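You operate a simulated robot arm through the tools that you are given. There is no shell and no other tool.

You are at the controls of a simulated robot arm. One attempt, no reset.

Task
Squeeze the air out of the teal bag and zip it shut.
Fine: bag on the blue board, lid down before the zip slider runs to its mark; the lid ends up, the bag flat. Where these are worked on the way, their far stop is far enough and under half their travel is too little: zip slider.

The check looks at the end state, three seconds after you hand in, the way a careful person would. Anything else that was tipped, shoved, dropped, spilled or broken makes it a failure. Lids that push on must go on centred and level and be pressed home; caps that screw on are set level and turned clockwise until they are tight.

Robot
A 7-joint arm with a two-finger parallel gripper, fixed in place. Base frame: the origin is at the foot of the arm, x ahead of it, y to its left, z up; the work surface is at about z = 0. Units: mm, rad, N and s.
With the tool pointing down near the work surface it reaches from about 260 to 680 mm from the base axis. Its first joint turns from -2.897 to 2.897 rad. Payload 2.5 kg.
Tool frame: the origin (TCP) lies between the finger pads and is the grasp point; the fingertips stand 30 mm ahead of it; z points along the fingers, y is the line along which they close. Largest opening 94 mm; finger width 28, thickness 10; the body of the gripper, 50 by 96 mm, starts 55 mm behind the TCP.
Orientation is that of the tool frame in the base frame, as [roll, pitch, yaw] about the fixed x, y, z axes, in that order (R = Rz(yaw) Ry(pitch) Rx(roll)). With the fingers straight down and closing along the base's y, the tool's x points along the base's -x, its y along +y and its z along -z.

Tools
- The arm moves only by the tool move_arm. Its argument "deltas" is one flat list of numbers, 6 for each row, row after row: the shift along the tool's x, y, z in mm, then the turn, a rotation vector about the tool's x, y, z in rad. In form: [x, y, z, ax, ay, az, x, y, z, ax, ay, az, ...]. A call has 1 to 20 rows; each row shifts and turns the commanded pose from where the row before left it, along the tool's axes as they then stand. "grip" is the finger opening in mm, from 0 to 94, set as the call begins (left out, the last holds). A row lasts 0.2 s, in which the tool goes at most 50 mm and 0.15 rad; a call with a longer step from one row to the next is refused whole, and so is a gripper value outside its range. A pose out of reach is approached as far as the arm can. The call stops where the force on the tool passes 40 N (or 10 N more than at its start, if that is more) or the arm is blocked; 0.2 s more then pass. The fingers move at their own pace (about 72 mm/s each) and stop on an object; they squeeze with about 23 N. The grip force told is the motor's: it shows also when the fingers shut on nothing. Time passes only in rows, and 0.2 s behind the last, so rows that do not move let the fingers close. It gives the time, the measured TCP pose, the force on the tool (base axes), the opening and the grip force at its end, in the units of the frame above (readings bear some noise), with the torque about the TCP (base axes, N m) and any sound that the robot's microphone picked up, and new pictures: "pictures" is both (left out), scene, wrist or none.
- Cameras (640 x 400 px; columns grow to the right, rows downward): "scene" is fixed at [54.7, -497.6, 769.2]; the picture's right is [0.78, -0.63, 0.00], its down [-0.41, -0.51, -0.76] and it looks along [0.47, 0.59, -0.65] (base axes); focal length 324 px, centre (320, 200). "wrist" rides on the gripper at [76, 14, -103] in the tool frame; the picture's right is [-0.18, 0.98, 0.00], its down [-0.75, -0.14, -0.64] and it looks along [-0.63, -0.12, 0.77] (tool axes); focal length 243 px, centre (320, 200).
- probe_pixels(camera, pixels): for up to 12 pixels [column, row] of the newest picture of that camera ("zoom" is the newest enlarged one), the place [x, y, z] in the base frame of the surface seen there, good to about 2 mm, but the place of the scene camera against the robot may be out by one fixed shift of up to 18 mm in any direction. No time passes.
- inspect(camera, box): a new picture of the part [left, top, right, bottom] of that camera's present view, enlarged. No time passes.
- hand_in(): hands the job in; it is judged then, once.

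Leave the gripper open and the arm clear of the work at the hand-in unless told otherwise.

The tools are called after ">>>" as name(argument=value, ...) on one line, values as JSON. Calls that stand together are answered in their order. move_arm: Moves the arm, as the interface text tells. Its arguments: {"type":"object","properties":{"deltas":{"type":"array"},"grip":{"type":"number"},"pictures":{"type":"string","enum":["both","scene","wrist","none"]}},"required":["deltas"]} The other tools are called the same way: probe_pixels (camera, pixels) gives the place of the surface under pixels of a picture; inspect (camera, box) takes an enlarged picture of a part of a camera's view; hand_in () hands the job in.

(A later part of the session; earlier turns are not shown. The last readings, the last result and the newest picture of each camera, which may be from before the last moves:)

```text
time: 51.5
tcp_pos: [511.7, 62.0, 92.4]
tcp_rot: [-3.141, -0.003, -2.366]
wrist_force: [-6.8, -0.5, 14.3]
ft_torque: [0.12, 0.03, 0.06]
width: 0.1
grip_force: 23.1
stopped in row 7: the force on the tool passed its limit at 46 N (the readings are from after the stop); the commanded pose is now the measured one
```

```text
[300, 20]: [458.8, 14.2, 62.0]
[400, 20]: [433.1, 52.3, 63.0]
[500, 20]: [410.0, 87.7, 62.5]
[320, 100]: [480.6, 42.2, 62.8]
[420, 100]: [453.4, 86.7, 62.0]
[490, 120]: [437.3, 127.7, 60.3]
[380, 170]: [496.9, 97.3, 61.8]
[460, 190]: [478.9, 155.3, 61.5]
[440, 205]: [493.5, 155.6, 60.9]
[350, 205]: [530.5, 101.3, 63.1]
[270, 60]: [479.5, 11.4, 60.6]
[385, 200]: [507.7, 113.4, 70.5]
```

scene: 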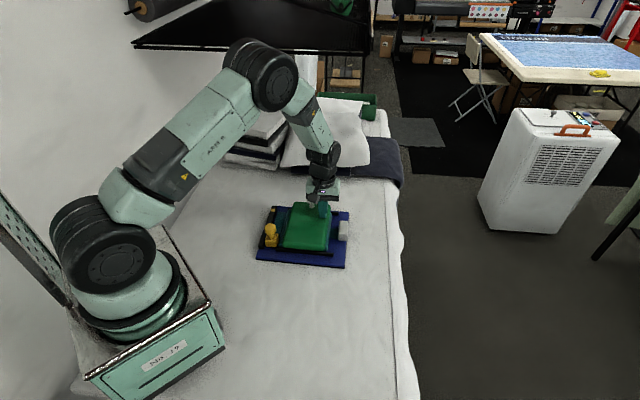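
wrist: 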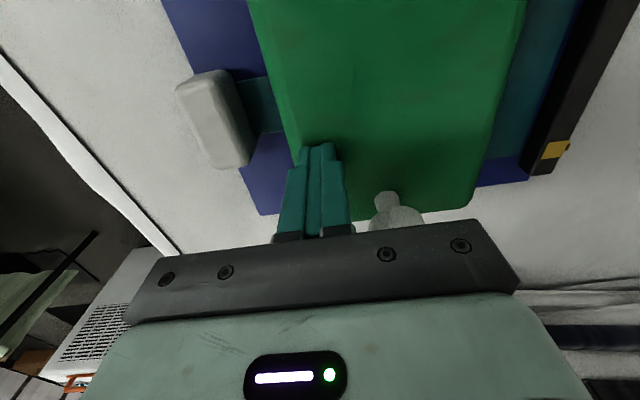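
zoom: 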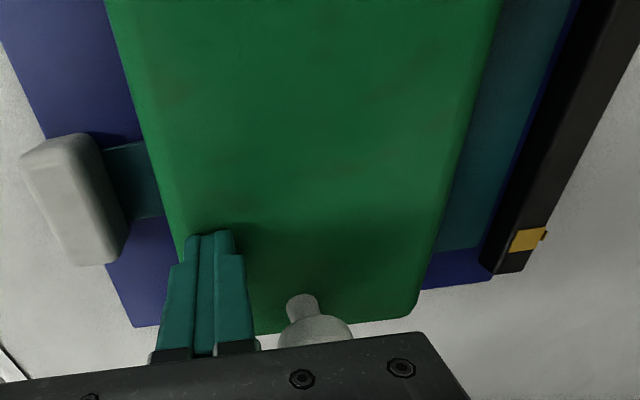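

The lid face reads z≈62 all over (339 to 451 along), so it's level and fully down. I'll hold a second to press it home, then lift off and see whether it stays down.

>>> move_arm(deltas=[0, 0, 0.5, 0, 0, 0, 0, 0, 0, 0, 0, 0, 0, 0, 0, 0, 0, 0, 0, 0, 0, 0, 0, 0], pictures="none")

>>> move_arm(deltas=[0, 0, -5, 0, 0, 0, 0, 0, -10, 0, 0, 0, 0, 0, -20, 0, 0, 0, 0, 0, -25, 0, 0, 0, 0, 0, -30, 0, 0, 0, 0, 0, -30, 0, 0, 0], pictures="both")

>>> inspect(camera="scene", box=[240, 160, 370, 280])

>>> inspect(camera="wrist", box=[200, 0, 560, 240])

```text
time: 52.5
tcp_pos: [512.3, 62.1, 91.1]
tcp_rot: [3.142, -0.002, -2.366]
wrist_force: [-11.1, -0.2, 29.6]
ft_torque: [-0.06, 0.47, 0.04]
width: 0.0
grip_force: 23.1
```

```text
time: 53.9
tcp_pos: [514.1, 62.2, 212.3]
tcp_rot: [-3.141, -0.003, -2.366]
wrist_force: [0.1, 0.2, -0.4]
ft_torque: [0.0, 0.0, 0.0]
width: 0.0
grip_force: 23.1
```

scene: 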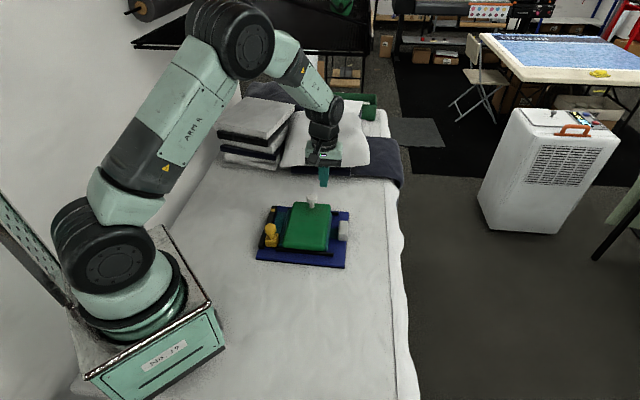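
wrist: 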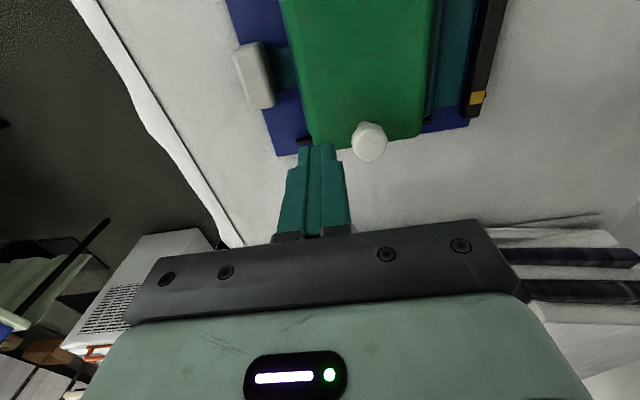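

```text
3.33 times, centred on (305, 220) of scene
```

zoom: 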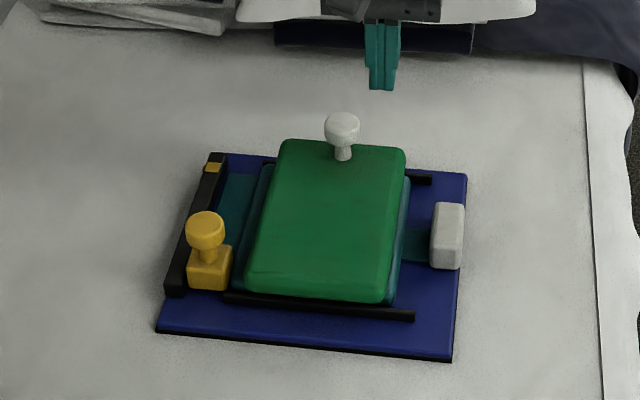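

```text
1.67 times, centred on (380, 120) of wrist
```

zoom: 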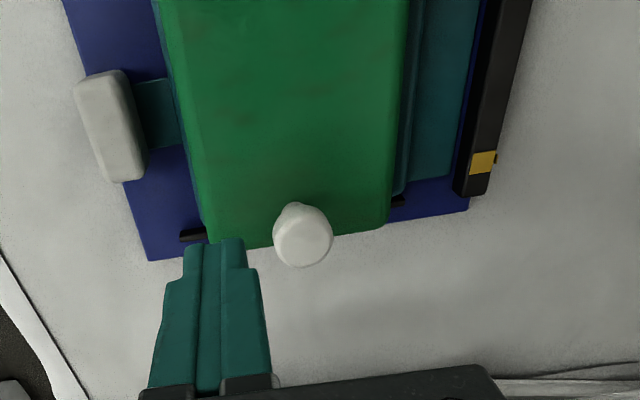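

The lid stays down level. Now the slider. I'll move the closed fingers over to the slider rail's near end, behind the slider (arm side), staying high at z 212.

>>> probe_pixels(camera="wrist", pixels=[[310, 20], [400, 20], [330, 100], [410, 110], [370, 60], [370, 140], [450, 60], [437, 60]])

>>> move_arm(deltas=[23.7, 25.1, 0, 0, 0, 0, 23.7, 25.1, 0, 0, 0, 0, 23.7, 25.1, 0, 0, 0, 0, 23.7, 25.1, 0, 0, 0, 0, 23.7, 25.1, 0, 0, 0, 0, 23.7, 25.1, 0, 0, 0, 0, 0, 0, 0, 0, 0, 0], pictures="both")

>>> inspect(camera="wrist", box=[200, 0, 480, 240])

```text
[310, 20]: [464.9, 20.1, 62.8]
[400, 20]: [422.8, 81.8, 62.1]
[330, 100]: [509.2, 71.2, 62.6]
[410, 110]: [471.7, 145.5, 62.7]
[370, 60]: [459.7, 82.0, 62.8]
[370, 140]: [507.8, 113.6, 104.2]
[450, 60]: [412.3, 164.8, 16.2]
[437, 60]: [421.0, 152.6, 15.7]
```

```text
time: 55.5
tcp_pos: [304.4, 67.7, 212.5]
tcp_rot: [3.141, -0.003, -2.366]
wrist_force: [-0.2, -0.1, 0.2]
ft_torque: [0.0, 0.03, 0.05]
width: 0.0
grip_force: 22.9
```

scene: 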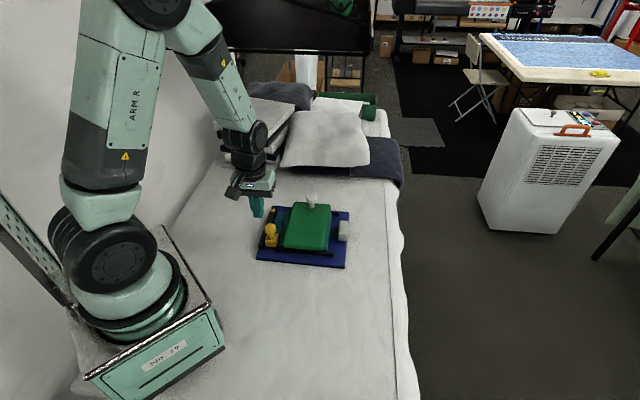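
wrist: 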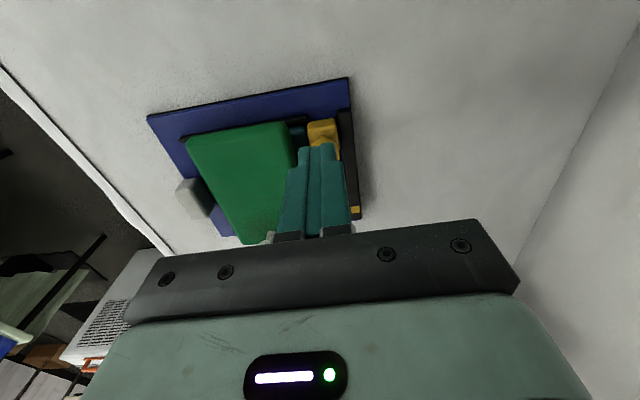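

```text
1.67 times, centred on (340, 120) of wrist
```

zoom: 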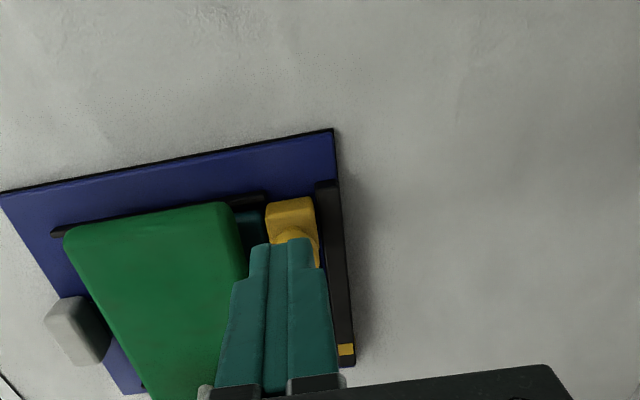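

The fingers are behind the slider, which appears at (322,128). I'll probe the slider block's visible edges to line up.

>>> probe_pixels(camera="zoom", pixels=[[268, 208], [311, 203], [290, 200], [290, 215], [275, 235], [315, 230], [290, 228], [310, 250], [325, 190], [345, 345], [245, 230], [262, 225]])

```text
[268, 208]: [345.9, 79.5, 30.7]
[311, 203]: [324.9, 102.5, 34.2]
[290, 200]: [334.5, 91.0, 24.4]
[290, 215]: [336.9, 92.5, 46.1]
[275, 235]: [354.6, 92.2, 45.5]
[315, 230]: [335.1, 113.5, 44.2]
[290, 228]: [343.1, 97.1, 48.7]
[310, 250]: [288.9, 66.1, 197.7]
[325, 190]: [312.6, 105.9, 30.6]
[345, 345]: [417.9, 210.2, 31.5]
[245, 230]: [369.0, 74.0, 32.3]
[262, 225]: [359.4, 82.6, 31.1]
```

The slider block spans -184 to -152 across, its rear face is at 304 along, and its top is z≈46. I'll shift 3 mm to centre behind it and lower so the tips are at z≈29, over the bare board behind the slider.

>>> move_arm(deltas=[0, -3.4, 0, 0, 0, 0, 0, 0, 25, 0, 0, 0, 0, 0, 25, 0, 0, 0, 0, 0, 25, 0, 0, 0, 0, 0, 25, 0, 0, 0, 0, 0, 25, 0, 0, 0, 0, 0, 18, 0, 0, 0, 0, 0, 10, 0, 0, 0], pictures="both")

>>> inspect(camera="scene", box=[230, 180, 350, 280])

```text
time: 57.3
tcp_pos: [308.1, 67.5, 57.4]
tcp_rot: [-3.141, -0.003, -2.366]
wrist_force: [-0.3, -1.0, 0.3]
ft_torque: [-0.01, -0.02, 0.02]
width: 0.0
grip_force: 23.0
```

scene: 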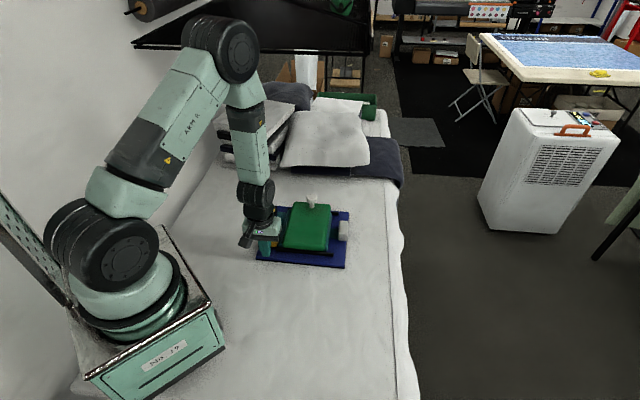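
wrist: 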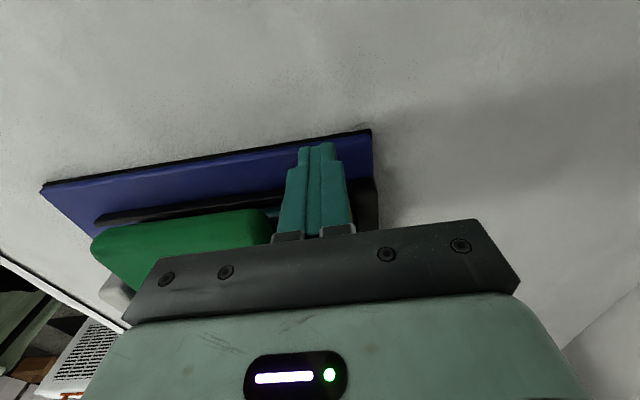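

```text
4.00 times, centred on (290, 230) of scene
```

zoom: 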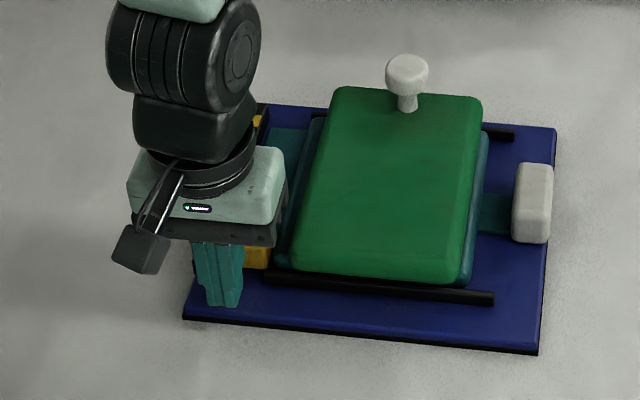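

The fingers stand behind the slider with tips at z 27 and no contact. I'll push along the rail, 64 mm to begin with, and watch the force.

>>> move_arm(deltas=[-8, 0, 0, 0, 0, 0, -8, 0, 0, 0, 0, 0, -6, 0, 0, 0, 0, 0, -6, 0, 0, 0, 0, 0, -6, 0, 0, 0, 0, 0, -6, 0, 0, 0, 0, 0, -6, 0, 0, 0, 0, 0, -6, 0, 0, 0, 0, 0, -6, 0, 0, 0, 0, 0, -6, 0, 0, 0, 0, 0], pictures="both")

>>> inspect(camera="scene", box=[230, 180, 350, 280])

```text
time: 59.5
tcp_pos: [352.6, 114.3, 58.2]
tcp_rot: [-3.141, -0.003, -2.365]
wrist_force: [-0.4, -0.3, -0.1]
ft_torque: [0.01, -0.01, -0.01]
width: 0.3
grip_force: 22.4
```

scene: 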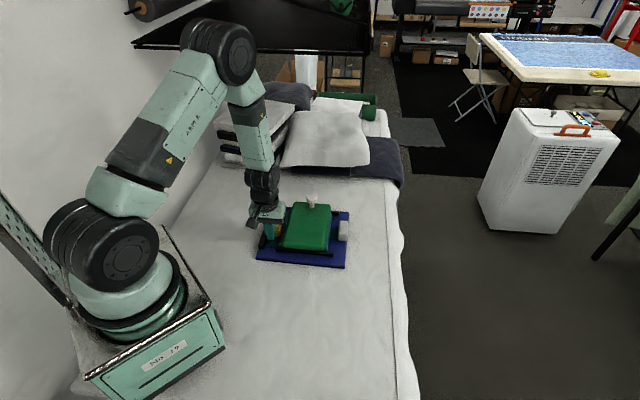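
wrist: 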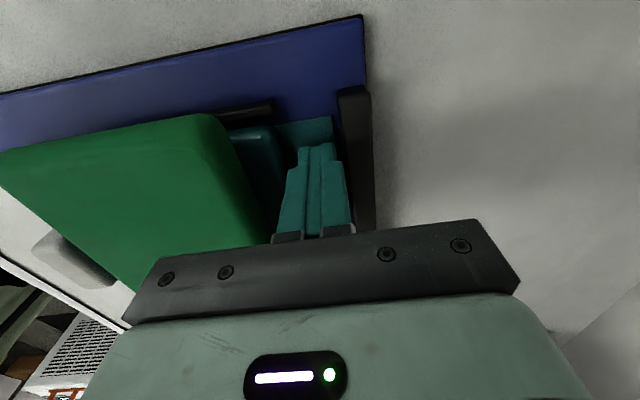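

```text
4.00 times, centred on (290, 230) of scene
```

zoom: 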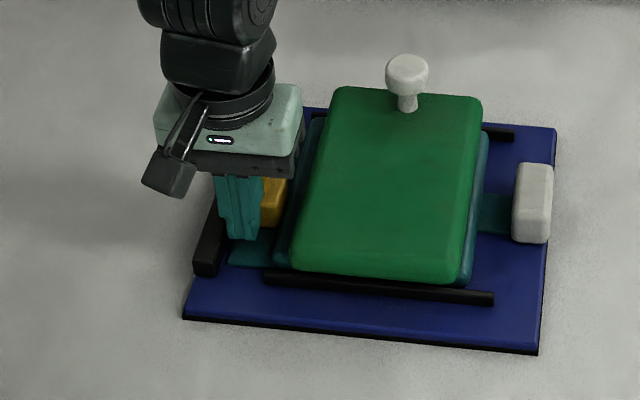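

The slider glides easily, and the lid is still down. I'll push on another 78 mm toward the mark.

>>> move_arm(deltas=[-6, 0, 0, 0, 0, 0, -6, 0, 0, 0, 0, 0, -6, 0, 0, 0, 0, 0, -6, 0, 0, 0, 0, 0, -6, 0, 0, 0, 0, 0, -6, 0, 0, 0, 0, 0, -6, 0, 0, 0, 0, 0, -6, 0, 0, 0, 0, 0, -6, 0, 0, 0, 0, 0, -6, 0, 0, 0, 0, 0, -6, 0, 0, 0, 0, 0, -6, 0, 0, 0, 0, 0, -6, 0, 0, 0, 0, 0], pictures="both")

>>> inspect(camera="scene", box=[230, 180, 350, 280])

```text
time: 62.3
tcp_pos: [408.8, 167.4, 57.8]
tcp_rot: [-3.14, -0.003, -2.364]
wrist_force: [-0.4, -1.1, -0.7]
ft_torque: [-0.02, 0.0, -0.01]
width: 0.0
grip_force: 23.4
```

scene: 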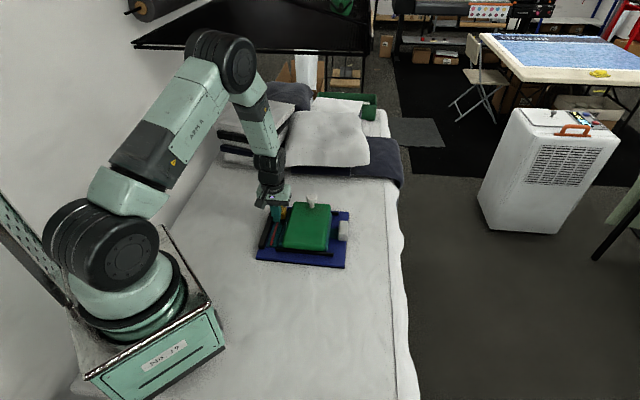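
wrist: 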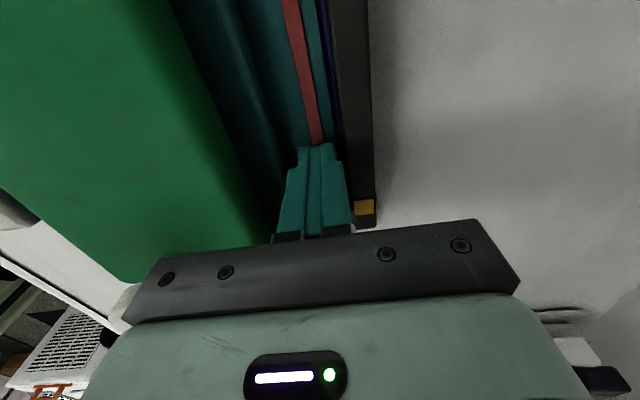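

```text
4.00 times, centred on (290, 230) of scene
```

zoom: 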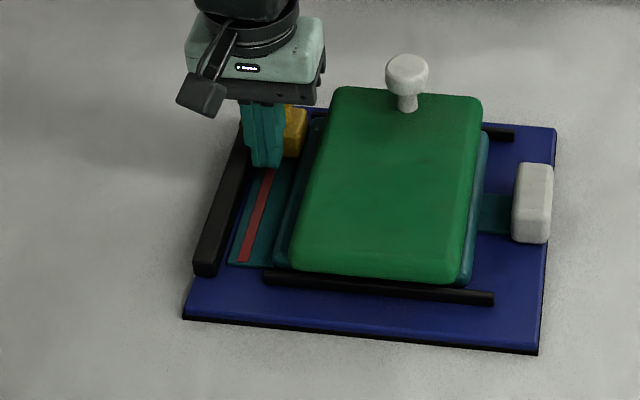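

A red closed-zip line now shows along the flap behind the slider. The slider's centre is near 442 and the mark is centred near 452, so I'll push on gently in 2 mm steps up to the mark or stop.

>>> move_arm(deltas=[-2, 0, 0, 0, 0, 0, -2, 0, 0, 0, 0, 0, -2, 0, 0, 0, 0, 0, -2, 0, 0, 0, 0, 0, -2, 0, 0, 0, 0, 0], pictures="both")

>>> inspect(camera="scene", box=[250, 190, 310, 240])

```text
time: 63.5
tcp_pos: [415.5, 173.1, 57.3]
tcp_rot: [3.14, -0.004, -2.365]
wrist_force: [0.4, 0.1, 0.7]
ft_torque: [0.0, -0.01, -0.01]
width: 0.1
grip_force: 23.2
```

scene: 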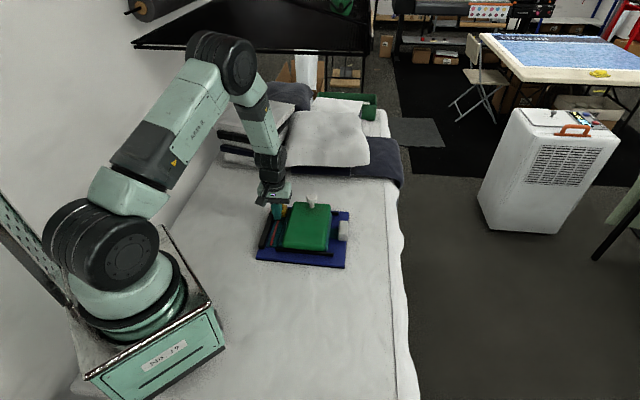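
wrist: 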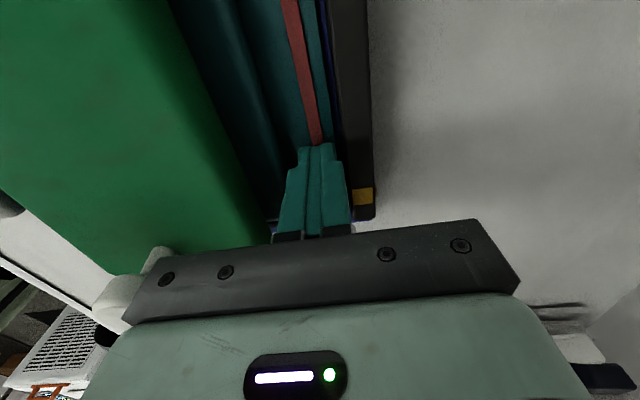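

```text
8.00 times, centred on (280, 215) of scene
```

zoom: 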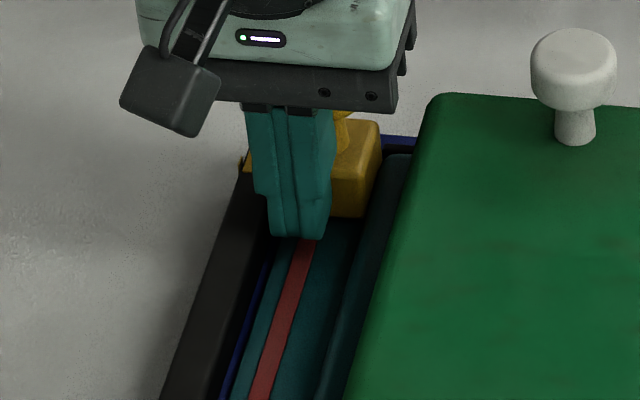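

The slider's centre is about at the mark now, with no resistance. I'll ease on a few more millimetres to find the far stop.

>>> move_arm(deltas=[-2, 0, 0, 0, 0, 0, -2, 0, 0, 0, 0, 0, 0, 0, 0, 0, 0, 0], pictures="wrist")

```text
time: 64.3
tcp_pos: [416.2, 174.7, 56.7]
tcp_rot: [3.14, -0.01, -2.365]
wrist_force: [-18.1, -14.7, 7.2]
ft_torque: [0.05, -0.04, -0.05]
width: 0.3
grip_force: 23.0
```

wrist: 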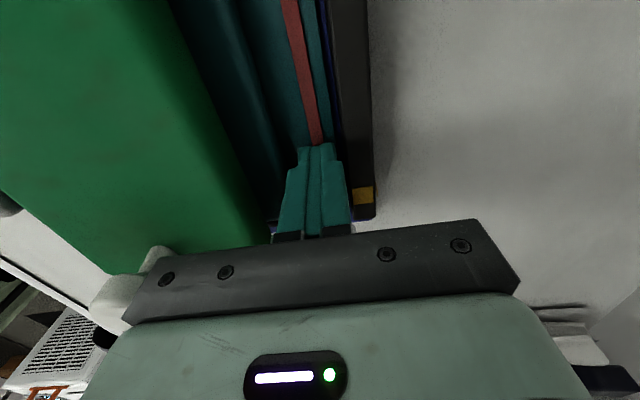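

Resistance of 23 N against the push: the slider is at its far stop. I'll back off 10 mm, rise and look.

>>> move_arm(deltas=[3, 0, 0, 0, 0, 0, 7, 0, 0, 0, 0, 0, 0, 0, -15, 0, 0, 0, 0, 0, -25, 0, 0, 0, 0, 0, -30, 0, 0, 0, 0, 0, -35, 0, 0, 0, 0, 0, -35, 0, 0, 0, 0, 0, 0, 0, 0, 0], pictures="both")

>>> inspect(camera="scene", box=[240, 180, 360, 280])

>>> inspect(camera="wrist", box=[120, 0, 440, 240])

```text
time: 66.1
tcp_pos: [410.1, 172.4, 196.4]
tcp_rot: [3.139, -0.004, -2.365]
wrist_force: [0.1, -0.9, -0.5]
ft_torque: [-0.01, -0.01, -0.01]
width: 0.2
grip_force: 23.5
```

scene: 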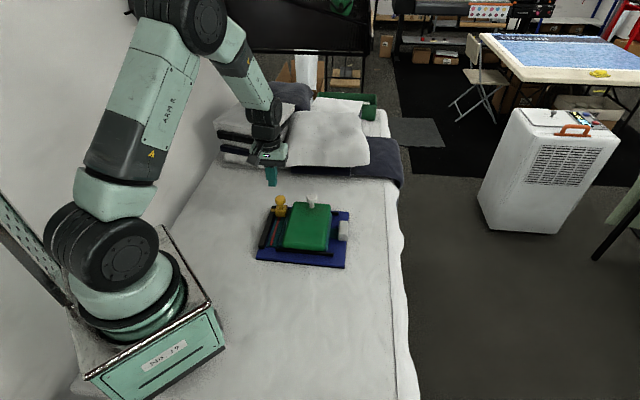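
wrist: 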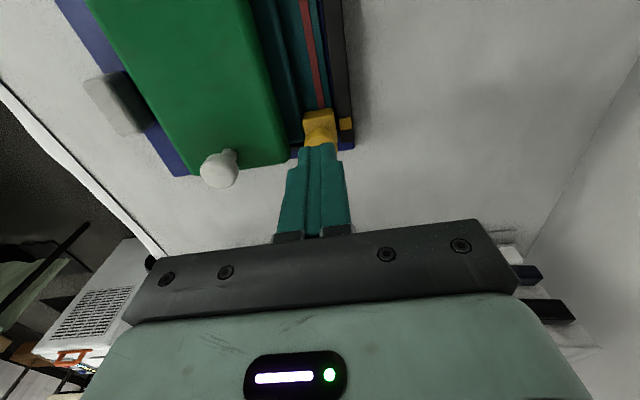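

```text
4.00 times, centred on (300, 230) of scene
```

zoom: 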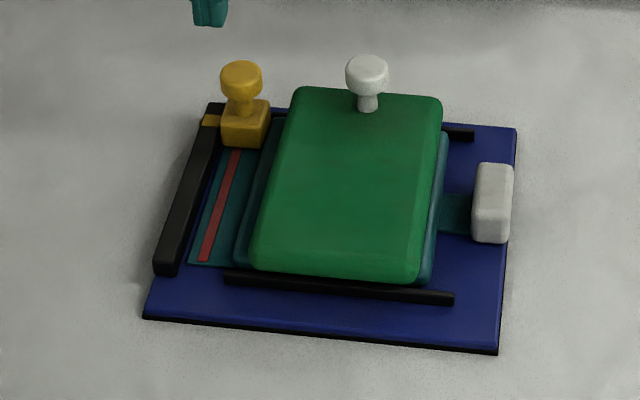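

```text
1.67 times, centred on (280, 120) of wrist
```

zoom: 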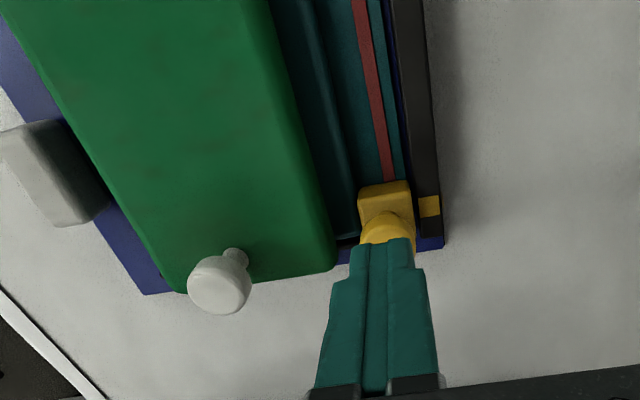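

The slider is beside the yellow mark, and the red zip line runs the flap's full length. Next I'll probe the white knob's exact place for grasping.

>>> probe_pixels(camera="zoom", pixels=[[220, 285], [195, 285], [240, 290], [220, 265], [218, 308], [238, 258], [100, 100], [300, 260], [200, 230], [395, 200], [385, 230], [428, 205]])

>>> probe_pixels(camera="scene", pixels=[[312, 197], [306.5, 198], [316.5, 198], [312, 194.5], [280, 198]])

```text
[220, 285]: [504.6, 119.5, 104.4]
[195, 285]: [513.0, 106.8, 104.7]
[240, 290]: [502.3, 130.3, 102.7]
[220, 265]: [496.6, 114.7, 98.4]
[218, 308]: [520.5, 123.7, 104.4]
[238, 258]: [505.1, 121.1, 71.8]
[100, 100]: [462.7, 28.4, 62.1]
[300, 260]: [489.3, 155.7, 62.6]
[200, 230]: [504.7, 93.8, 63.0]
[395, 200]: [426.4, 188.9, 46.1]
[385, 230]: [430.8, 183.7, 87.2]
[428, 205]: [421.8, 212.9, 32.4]
```

```text
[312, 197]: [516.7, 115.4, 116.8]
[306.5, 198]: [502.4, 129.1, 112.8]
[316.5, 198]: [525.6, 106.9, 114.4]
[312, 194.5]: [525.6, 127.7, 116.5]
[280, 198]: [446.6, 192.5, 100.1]
```

The knob's centre is at 447 along and -270 across, with its top at z 104.5. I'll move above it and open the fingers to 60.

>>> move_arm(deltas=[-8.2, -27, 0, 0, 0, 0, -8.2, -27, 0, 0, 0, 0, -8.2, -27, 0, 0, 0, 0, -8.2, -26.8, 0, 0, 0, 0, 0, 0, 20, 0, 0, 0, 0, 0, 20, 0, 0, 0, 0, 0, 0, 0, 0, 0], grip=60, pictures="both")

>>> inspect(camera="wrist", box=[220, 60, 420, 240])

```text
time: 67.7
tcp_pos: [511.1, 116.1, 156.2]
tcp_rot: [3.141, -0.003, -2.365]
wrist_force: [0.4, 1.0, -0.1]
ft_torque: [-0.02, -0.03, 0.0]
width: 60.0
grip_force: 0.0
```

scene: 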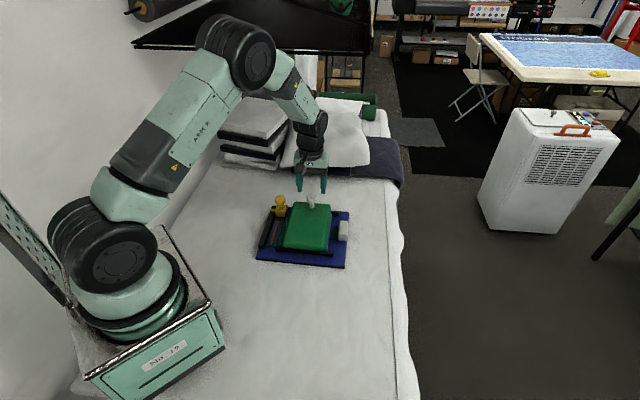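
wrist: 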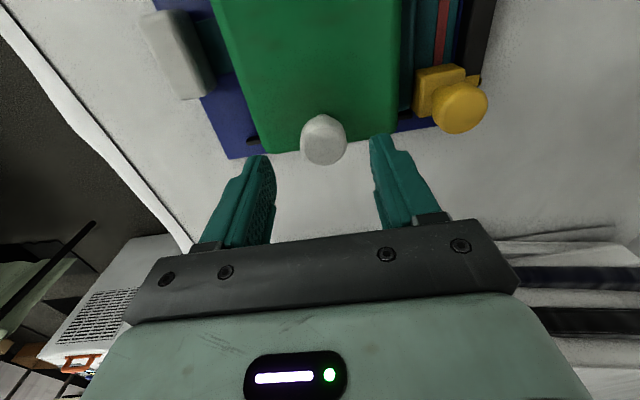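

```text
2.22 times, centred on (320, 150) of wrist
```

zoom: 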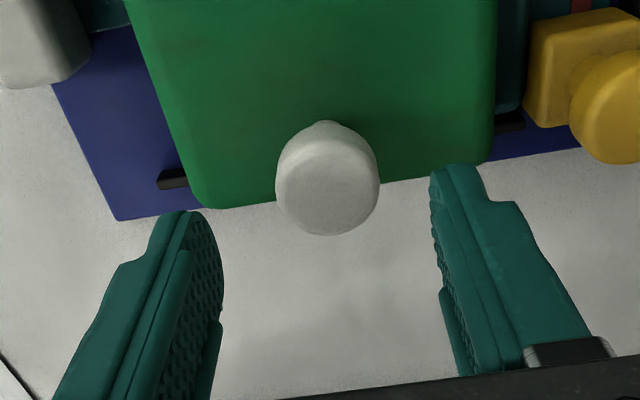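

The knob is centred between the fingers (knob centre about column 324). I'll lower 54 mm to z 102, leaving the tips about 9 mm above the lid.

>>> move_arm(deltas=[0, 0, 14, 0, 0, 0, 0, 0, 14, 0, 0, 0, 0, 0, 14, 0, 0, 0, 0, 0, 12, 0, 0, 0], pictures="wrist")

>>> inspect(camera="wrist", box=[220, 60, 420, 240])

```text
time: 68.7
tcp_pos: [512.9, 114.6, 102.4]
tcp_rot: [3.141, -0.004, -2.366]
wrist_force: [-0.2, 0.2, -0.7]
ft_torque: [-0.02, 0.02, -0.01]
width: 60.1
grip_force: 0.1
```

wrist: 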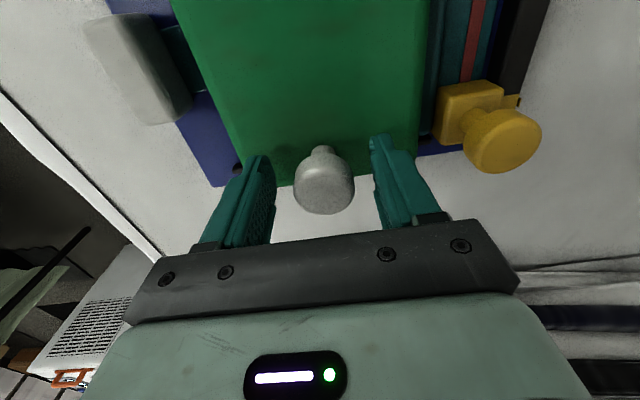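

```text
2.22 times, centred on (320, 150) of wrist
```

zoom: 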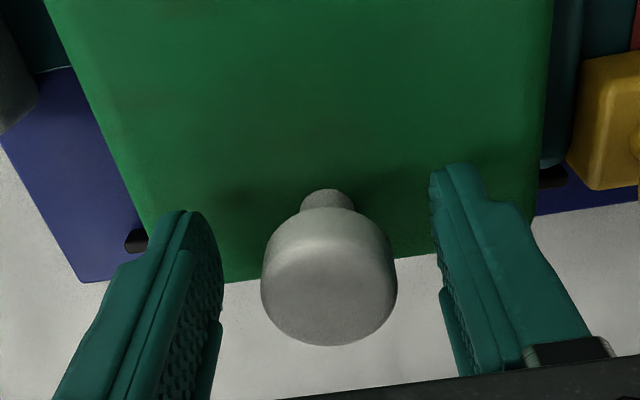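

The knob sits between the fingers. I'll close on it.

>>> move_arm(deltas=[0, 0, 0, 0, 0, 0, 0, 0, 0, 0, 0, 0, 0, 0, 0, 0, 0, 0, 0, 0, 0, 0, 0, 0], grip=0, pictures="wrist")

```text
time: 69.7
tcp_pos: [510.9, 116.3, 103.2]
tcp_rot: [3.138, -0.004, -2.364]
wrist_force: [-10.0, 6.7, -0.7]
ft_torque: [0.1, 0.07, 0.07]
width: 33.2
grip_force: 23.2
```

wrist: 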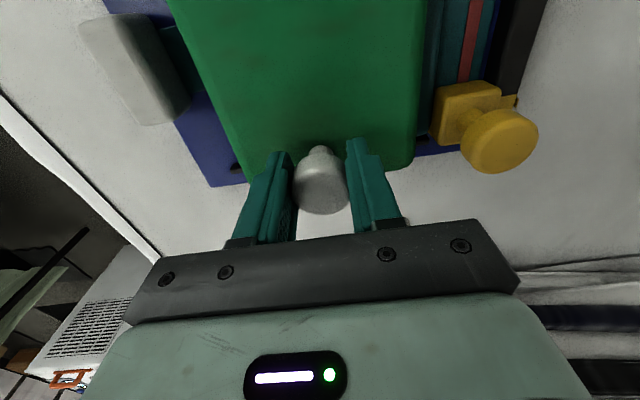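

The knob is gripped at 33 mm, with a 12 N sideways load because I'm about 2.5 mm off to one side. I'll shift 2.5 mm to relieve it, then lift along the hinge arc for the first 15°.

>>> move_arm(deltas=[0, 2.5, 0, 0, 0, 0, 0, 0, 0, 0, 0, 0, 2.91, 0, -7.06, 0, 0, 0, 2.91, 0, -7.06, 0, 0, 0, 2.91, 0, -7.07, 0, 0, 0, 3.8, 0, -6.62, 0, 0, 0, 3.81, 0, -6.62, 0, 0, 0, 3.81, 0, -6.62, 0, 0, 0], pictures="both")

>>> inspect(camera="scene", box=[240, 160, 370, 280])

```text
time: 71.5
tcp_pos: [496.7, 103.8, 144.8]
tcp_rot: [-3.141, -0.002, -2.365]
wrist_force: [14.0, 0.4, -0.8]
ft_torque: [0.36, -0.64, 0.01]
width: 33.5
grip_force: 23.1
```

scene: 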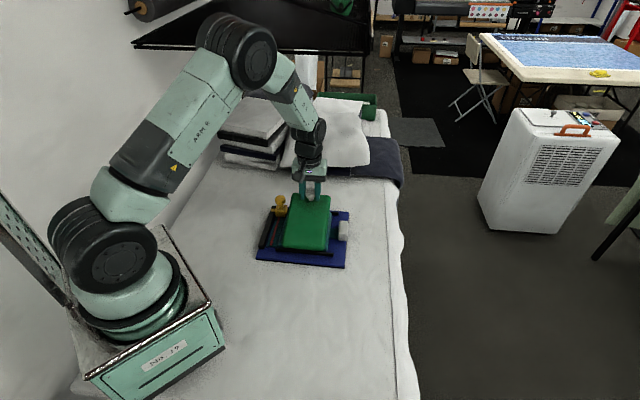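
wrist: 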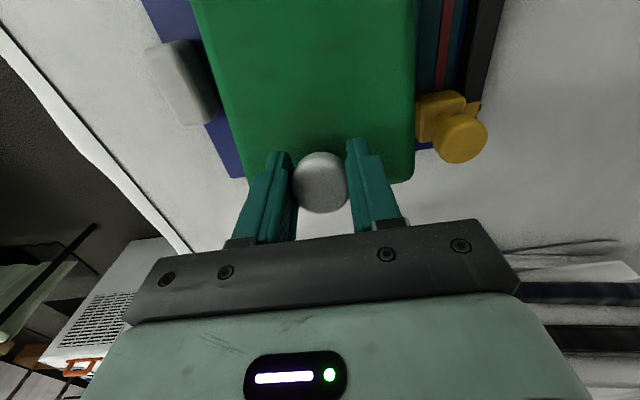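

```text
3.33 times, centred on (305, 220) of scene
```

zoom: 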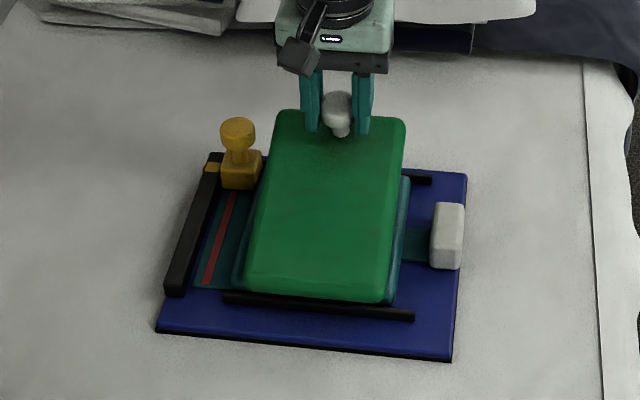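

The lid opens, but the knob doesn't swivel in the pads: a 0.7 N·m twist has built up. I'll turn the tool with the lid instead: first rotate 15° in place to match, then lift on while turning in step to about 30°.

>>> move_arm(deltas=[0, 0, 0, 0, -0.0654, 0, 0, 0, 0, 0, -0.0654, 0, 0, 0, 0, 0, -0.0654, 0, 0, 0, 0, 0, -0.0654, 0, 0, 0, 0, 0, 0, 0], pictures="wrist")

```text
time: 72.7
tcp_pos: [493.5, 102.7, 143.7]
tcp_rot: [3.141, 0.256, -2.367]
wrist_force: [0.9, -13.9, 0.3]
ft_torque: [0.07, 0.09, -0.01]
width: 33.5
grip_force: 23.1
```

wrist: 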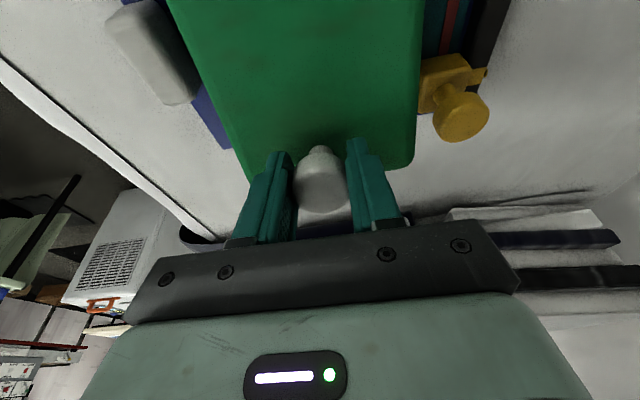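

The twist relaxed to 0.1 N·m. I'll relieve the small sideways load by 1.2 mm and continue lifting with the turn, 15° more.

>>> move_arm(deltas=[1, -1.2, 0, 0, 0, 0, 2.6, 0, -7.19, 0, -0.0436, 0, 2.6, 0, -7.19, 0, -0.0436, 0, 2.6, 0, -7.19, 0, -0.0436, 0, 2.6, 0, -7.19, 0, -0.0436, 0, 2.6, 0, -7.19, 0, -0.0436, 0, 2.6, 0, -7.19, 0, -0.0436, 0, 0, 0, 0, 0, 0, 0], pictures="both")

>>> inspect(camera="scene", box=[240, 140, 370, 280])

```text
time: 74.5
tcp_pos: [474.3, 81.2, 177.5]
tcp_rot: [3.141, 0.521, -2.366]
wrist_force: [-7.7, -6.9, -0.6]
ft_torque: [0.03, -0.07, 0.03]
width: 33.3
grip_force: 22.7
```

scene: 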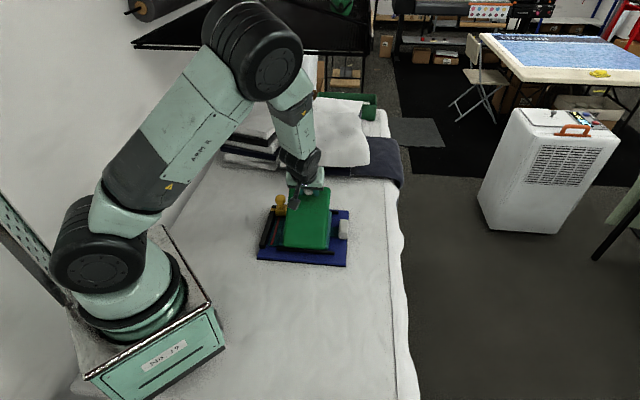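
wrist: 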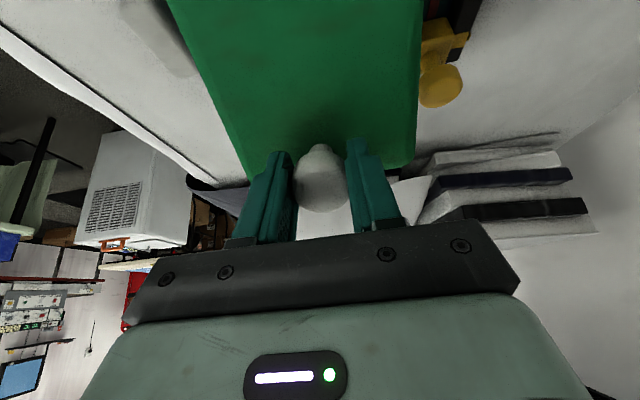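

```text
2.86 times, centred on (305, 210) of scene
```

zoom: 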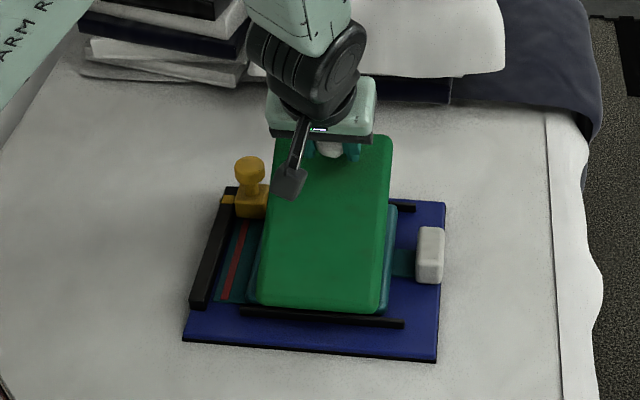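

Opening well at 30°, with a 10 N pull toward the hinge. I'll ease 1.5 mm that way and continue another 25°.

>>> move_arm(deltas=[1.5, 0, 0, 0, 0, 0, 2.6, 0, -7.19, 0, -0.0436, 0, 2.6, 0, -7.19, 0, -0.0436, 0, 2.6, 0, -7.19, 0, -0.0436, 0, 2.6, 0, -7.19, 0, -0.0436, 0, 2.6, 0, -7.19, 0, -0.0436, 0, 2.6, 0, -7.19, 0, -0.0436, 0, 2.6, 0, -7.19, 0, -0.0436, 0, 2.6, 0, -7.19, 0, -0.0436, 0, 2.6, 0, -7.19, 0, -0.0436, 0, 2.6, 0, -7.19, 0, -0.0436, 0, 0, 0, 0, 0, 0, 0], pictures="both")

>>> inspect(camera="scene", box=[240, 120, 370, 280])

```text
time: 77.1
tcp_pos: [424.9, 33.7, 214.5]
tcp_rot: [3.139, 0.956, -2.367]
wrist_force: [0.3, -9.0, -0.4]
ft_torque: [-0.35, 0.34, -0.11]
width: 33.3
grip_force: 22.8
```

scene: 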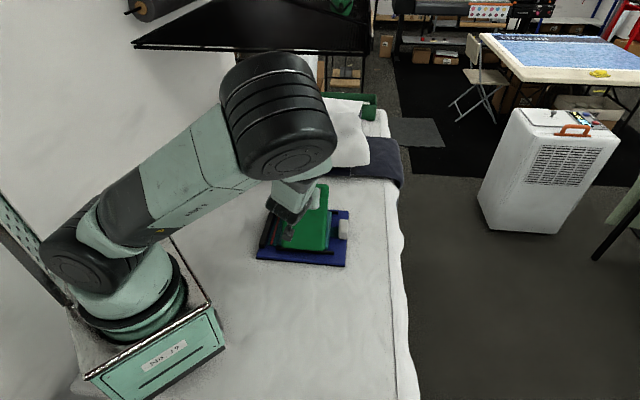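
wrist: 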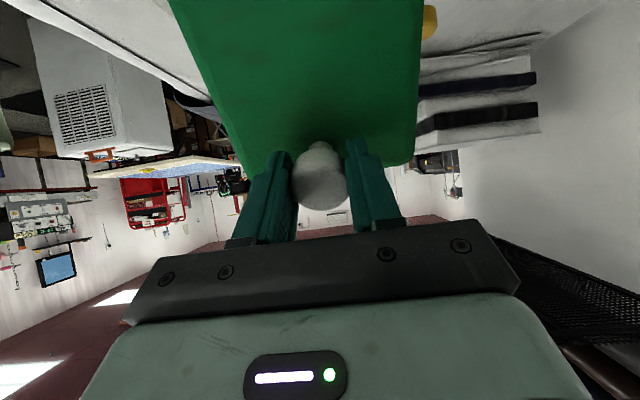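

```text
2.50 times, centred on (305, 200) of scene
```

zoom: 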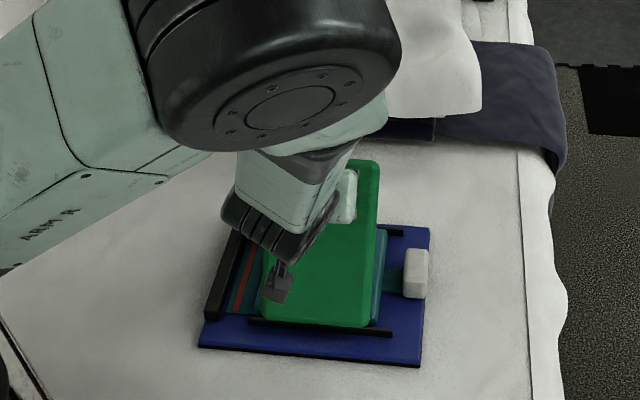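

At 55° the arm follows well, so I'll keep going in smaller batches, 10° more, checking that the arm still reaches.

>>> move_arm(deltas=[1, 0, 0, 0, 0, 0, 2.6, 0, -7.19, 0, -0.0436, 0, 2.6, 0, -7.19, 0, -0.0436, 0, 2.6, 0, -7.19, 0, -0.0436, 0, 2.6, 0, -7.19, 0, -0.0436, 0, 0, 0, 0, 0, 0, 0], pictures="both")

>>> inspect(camera="scene", box=[200, 80, 380, 290])

```text
time: 78.5
tcp_pos: [404.1, 10.4, 221.5]
tcp_rot: [3.139, 1.132, -2.369]
wrist_force: [-4.9, 2.6, 0.6]
ft_torque: [-0.17, 0.21, 0.12]
width: 33.2
grip_force: 23.0
```

scene: 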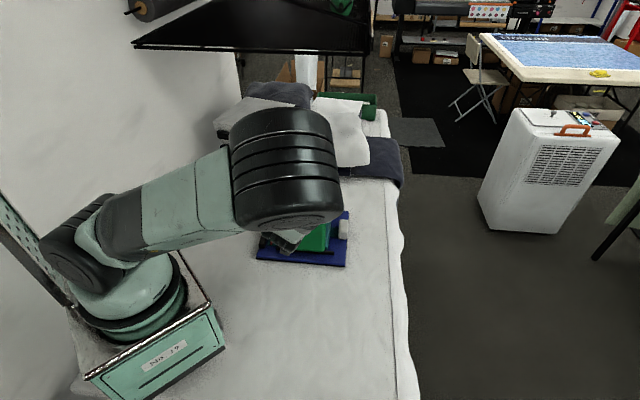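
wrist: 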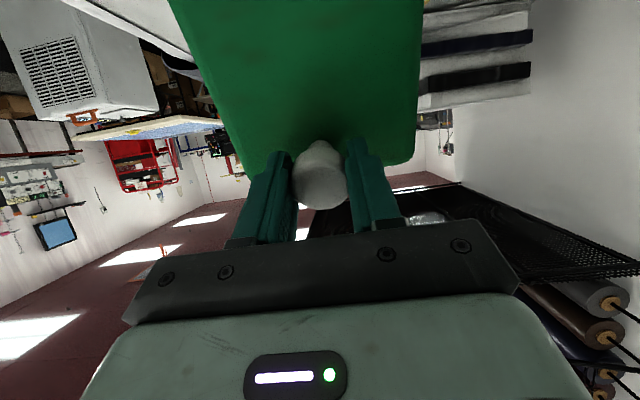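

```text
1.90 times, centred on (290, 185) of scene
```

zoom: 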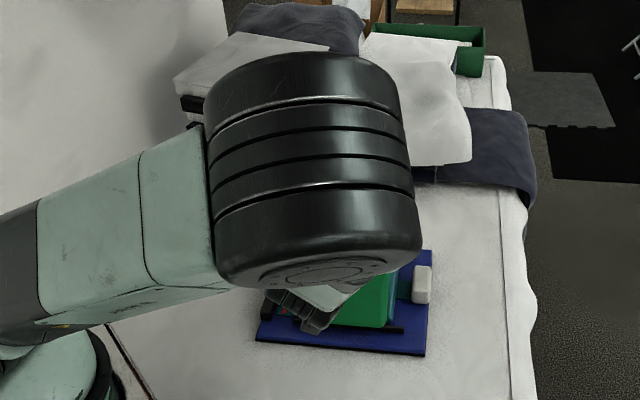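

At 65° the arm's elbow is folding far over. The lid held itself at such angles before, so I'll let go of the knob here and finish the lid with the fingers from its inner side. I'll open the fingers and back straight out along the knob.

>>> move_arm(deltas=[0, 0, 0, 0, 0, 0, 0, 0, 0, 0, 0, 0, 0, 0, 0, 0, 0, 0], grip=64, pictures="wrist")

```text
time: 79.3
tcp_pos: [403.3, 12.6, 220.8]
tcp_rot: [3.14, 1.13, -2.367]
wrist_force: [0.5, -0.3, 0.0]
ft_torque: [0.0, -0.01, 0.0]
width: 63.8
grip_force: 0.1
```

wrist: 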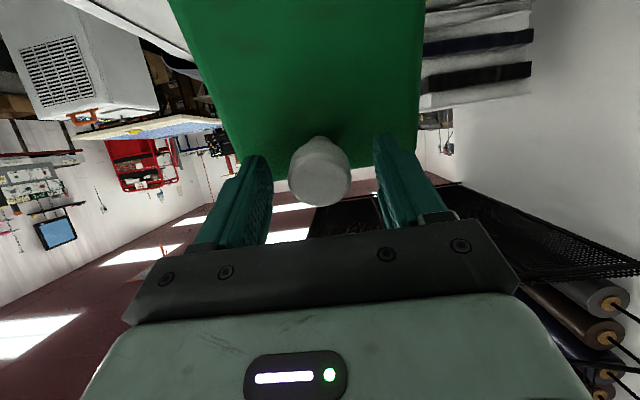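

Released, and the lid stays put. I'll back out 50 mm along the tool axis, clear of the knob.

>>> move_arm(deltas=[0, 0, -8, 0, 0, 0, 0, 0, -10, 0, 0, 0, 0, 0, -10, 0, 0, 0, 0, 0, -11, 0, 0, 0, 0, 0, -11, 0, 0, 0], pictures="both")

```text
time: 80.5
tcp_pos: [370.3, -19.6, 242.2]
tcp_rot: [3.137, 1.13, -2.367]
wrist_force: [0.0, -0.5, -0.4]
ft_torque: [0.0, 0.0, 0.01]
width: 63.9
grip_force: 0.0
```

scene: 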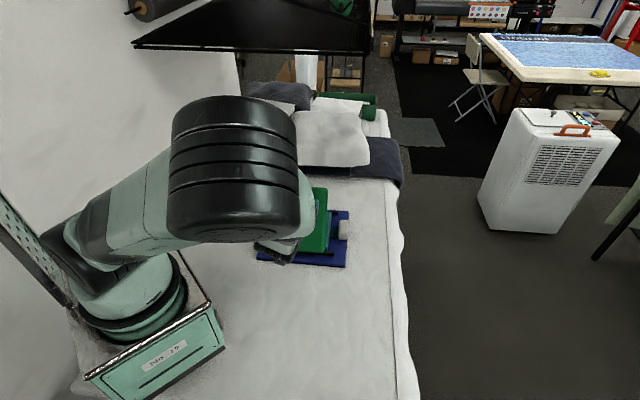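
wrist: 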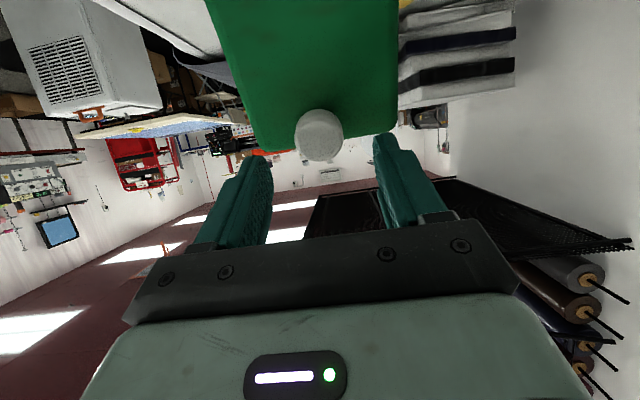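

Clear of the knob. Now I'll turn the tool back to vertical in place. The tips swing away from the lid.

>>> move_arm(deltas=[0, 0, 0, 0, 0.1256, 0, 0, 0, 0, 0, 0.1256, 0, 0, 0, 0, 0, 0.1256, 0, 0, 0, 0, 0, 0.1256, 0, 0, 0, 0, 0, 0.1256, 0, 0, 0, 0, 0, 0.1256, 0, 0, 0, 0, 0, 0.1256, 0, 0, 0, 0, 0, 0.1256, 0, 0, 0, 0, 0, 0.1256, 0, 0, 0, 0, 0, 0, 0], grip=0, pictures="both")

>>> inspect(camera="scene", box=[230, 140, 370, 280])

```text
time: 82.7
tcp_pos: [371.2, -20.6, 240.3]
tcp_rot: [3.141, -0.002, -2.365]
wrist_force: [-0.2, 0.2, 0.0]
ft_torque: [0.01, 0.02, -0.01]
width: 0.1
grip_force: 22.9
```

scene: 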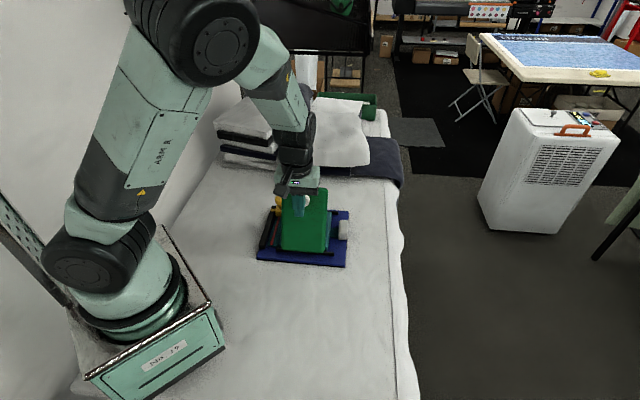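
wrist: 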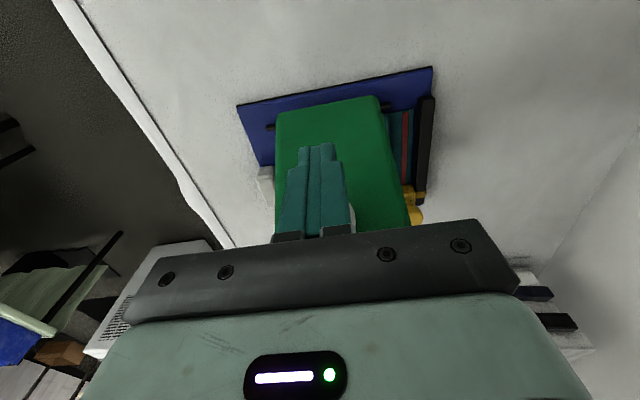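

```text
2.86 times, centred on (300, 210) of scene
```

zoom: 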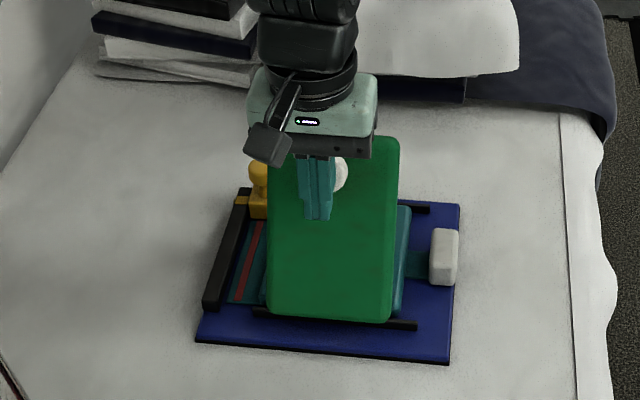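

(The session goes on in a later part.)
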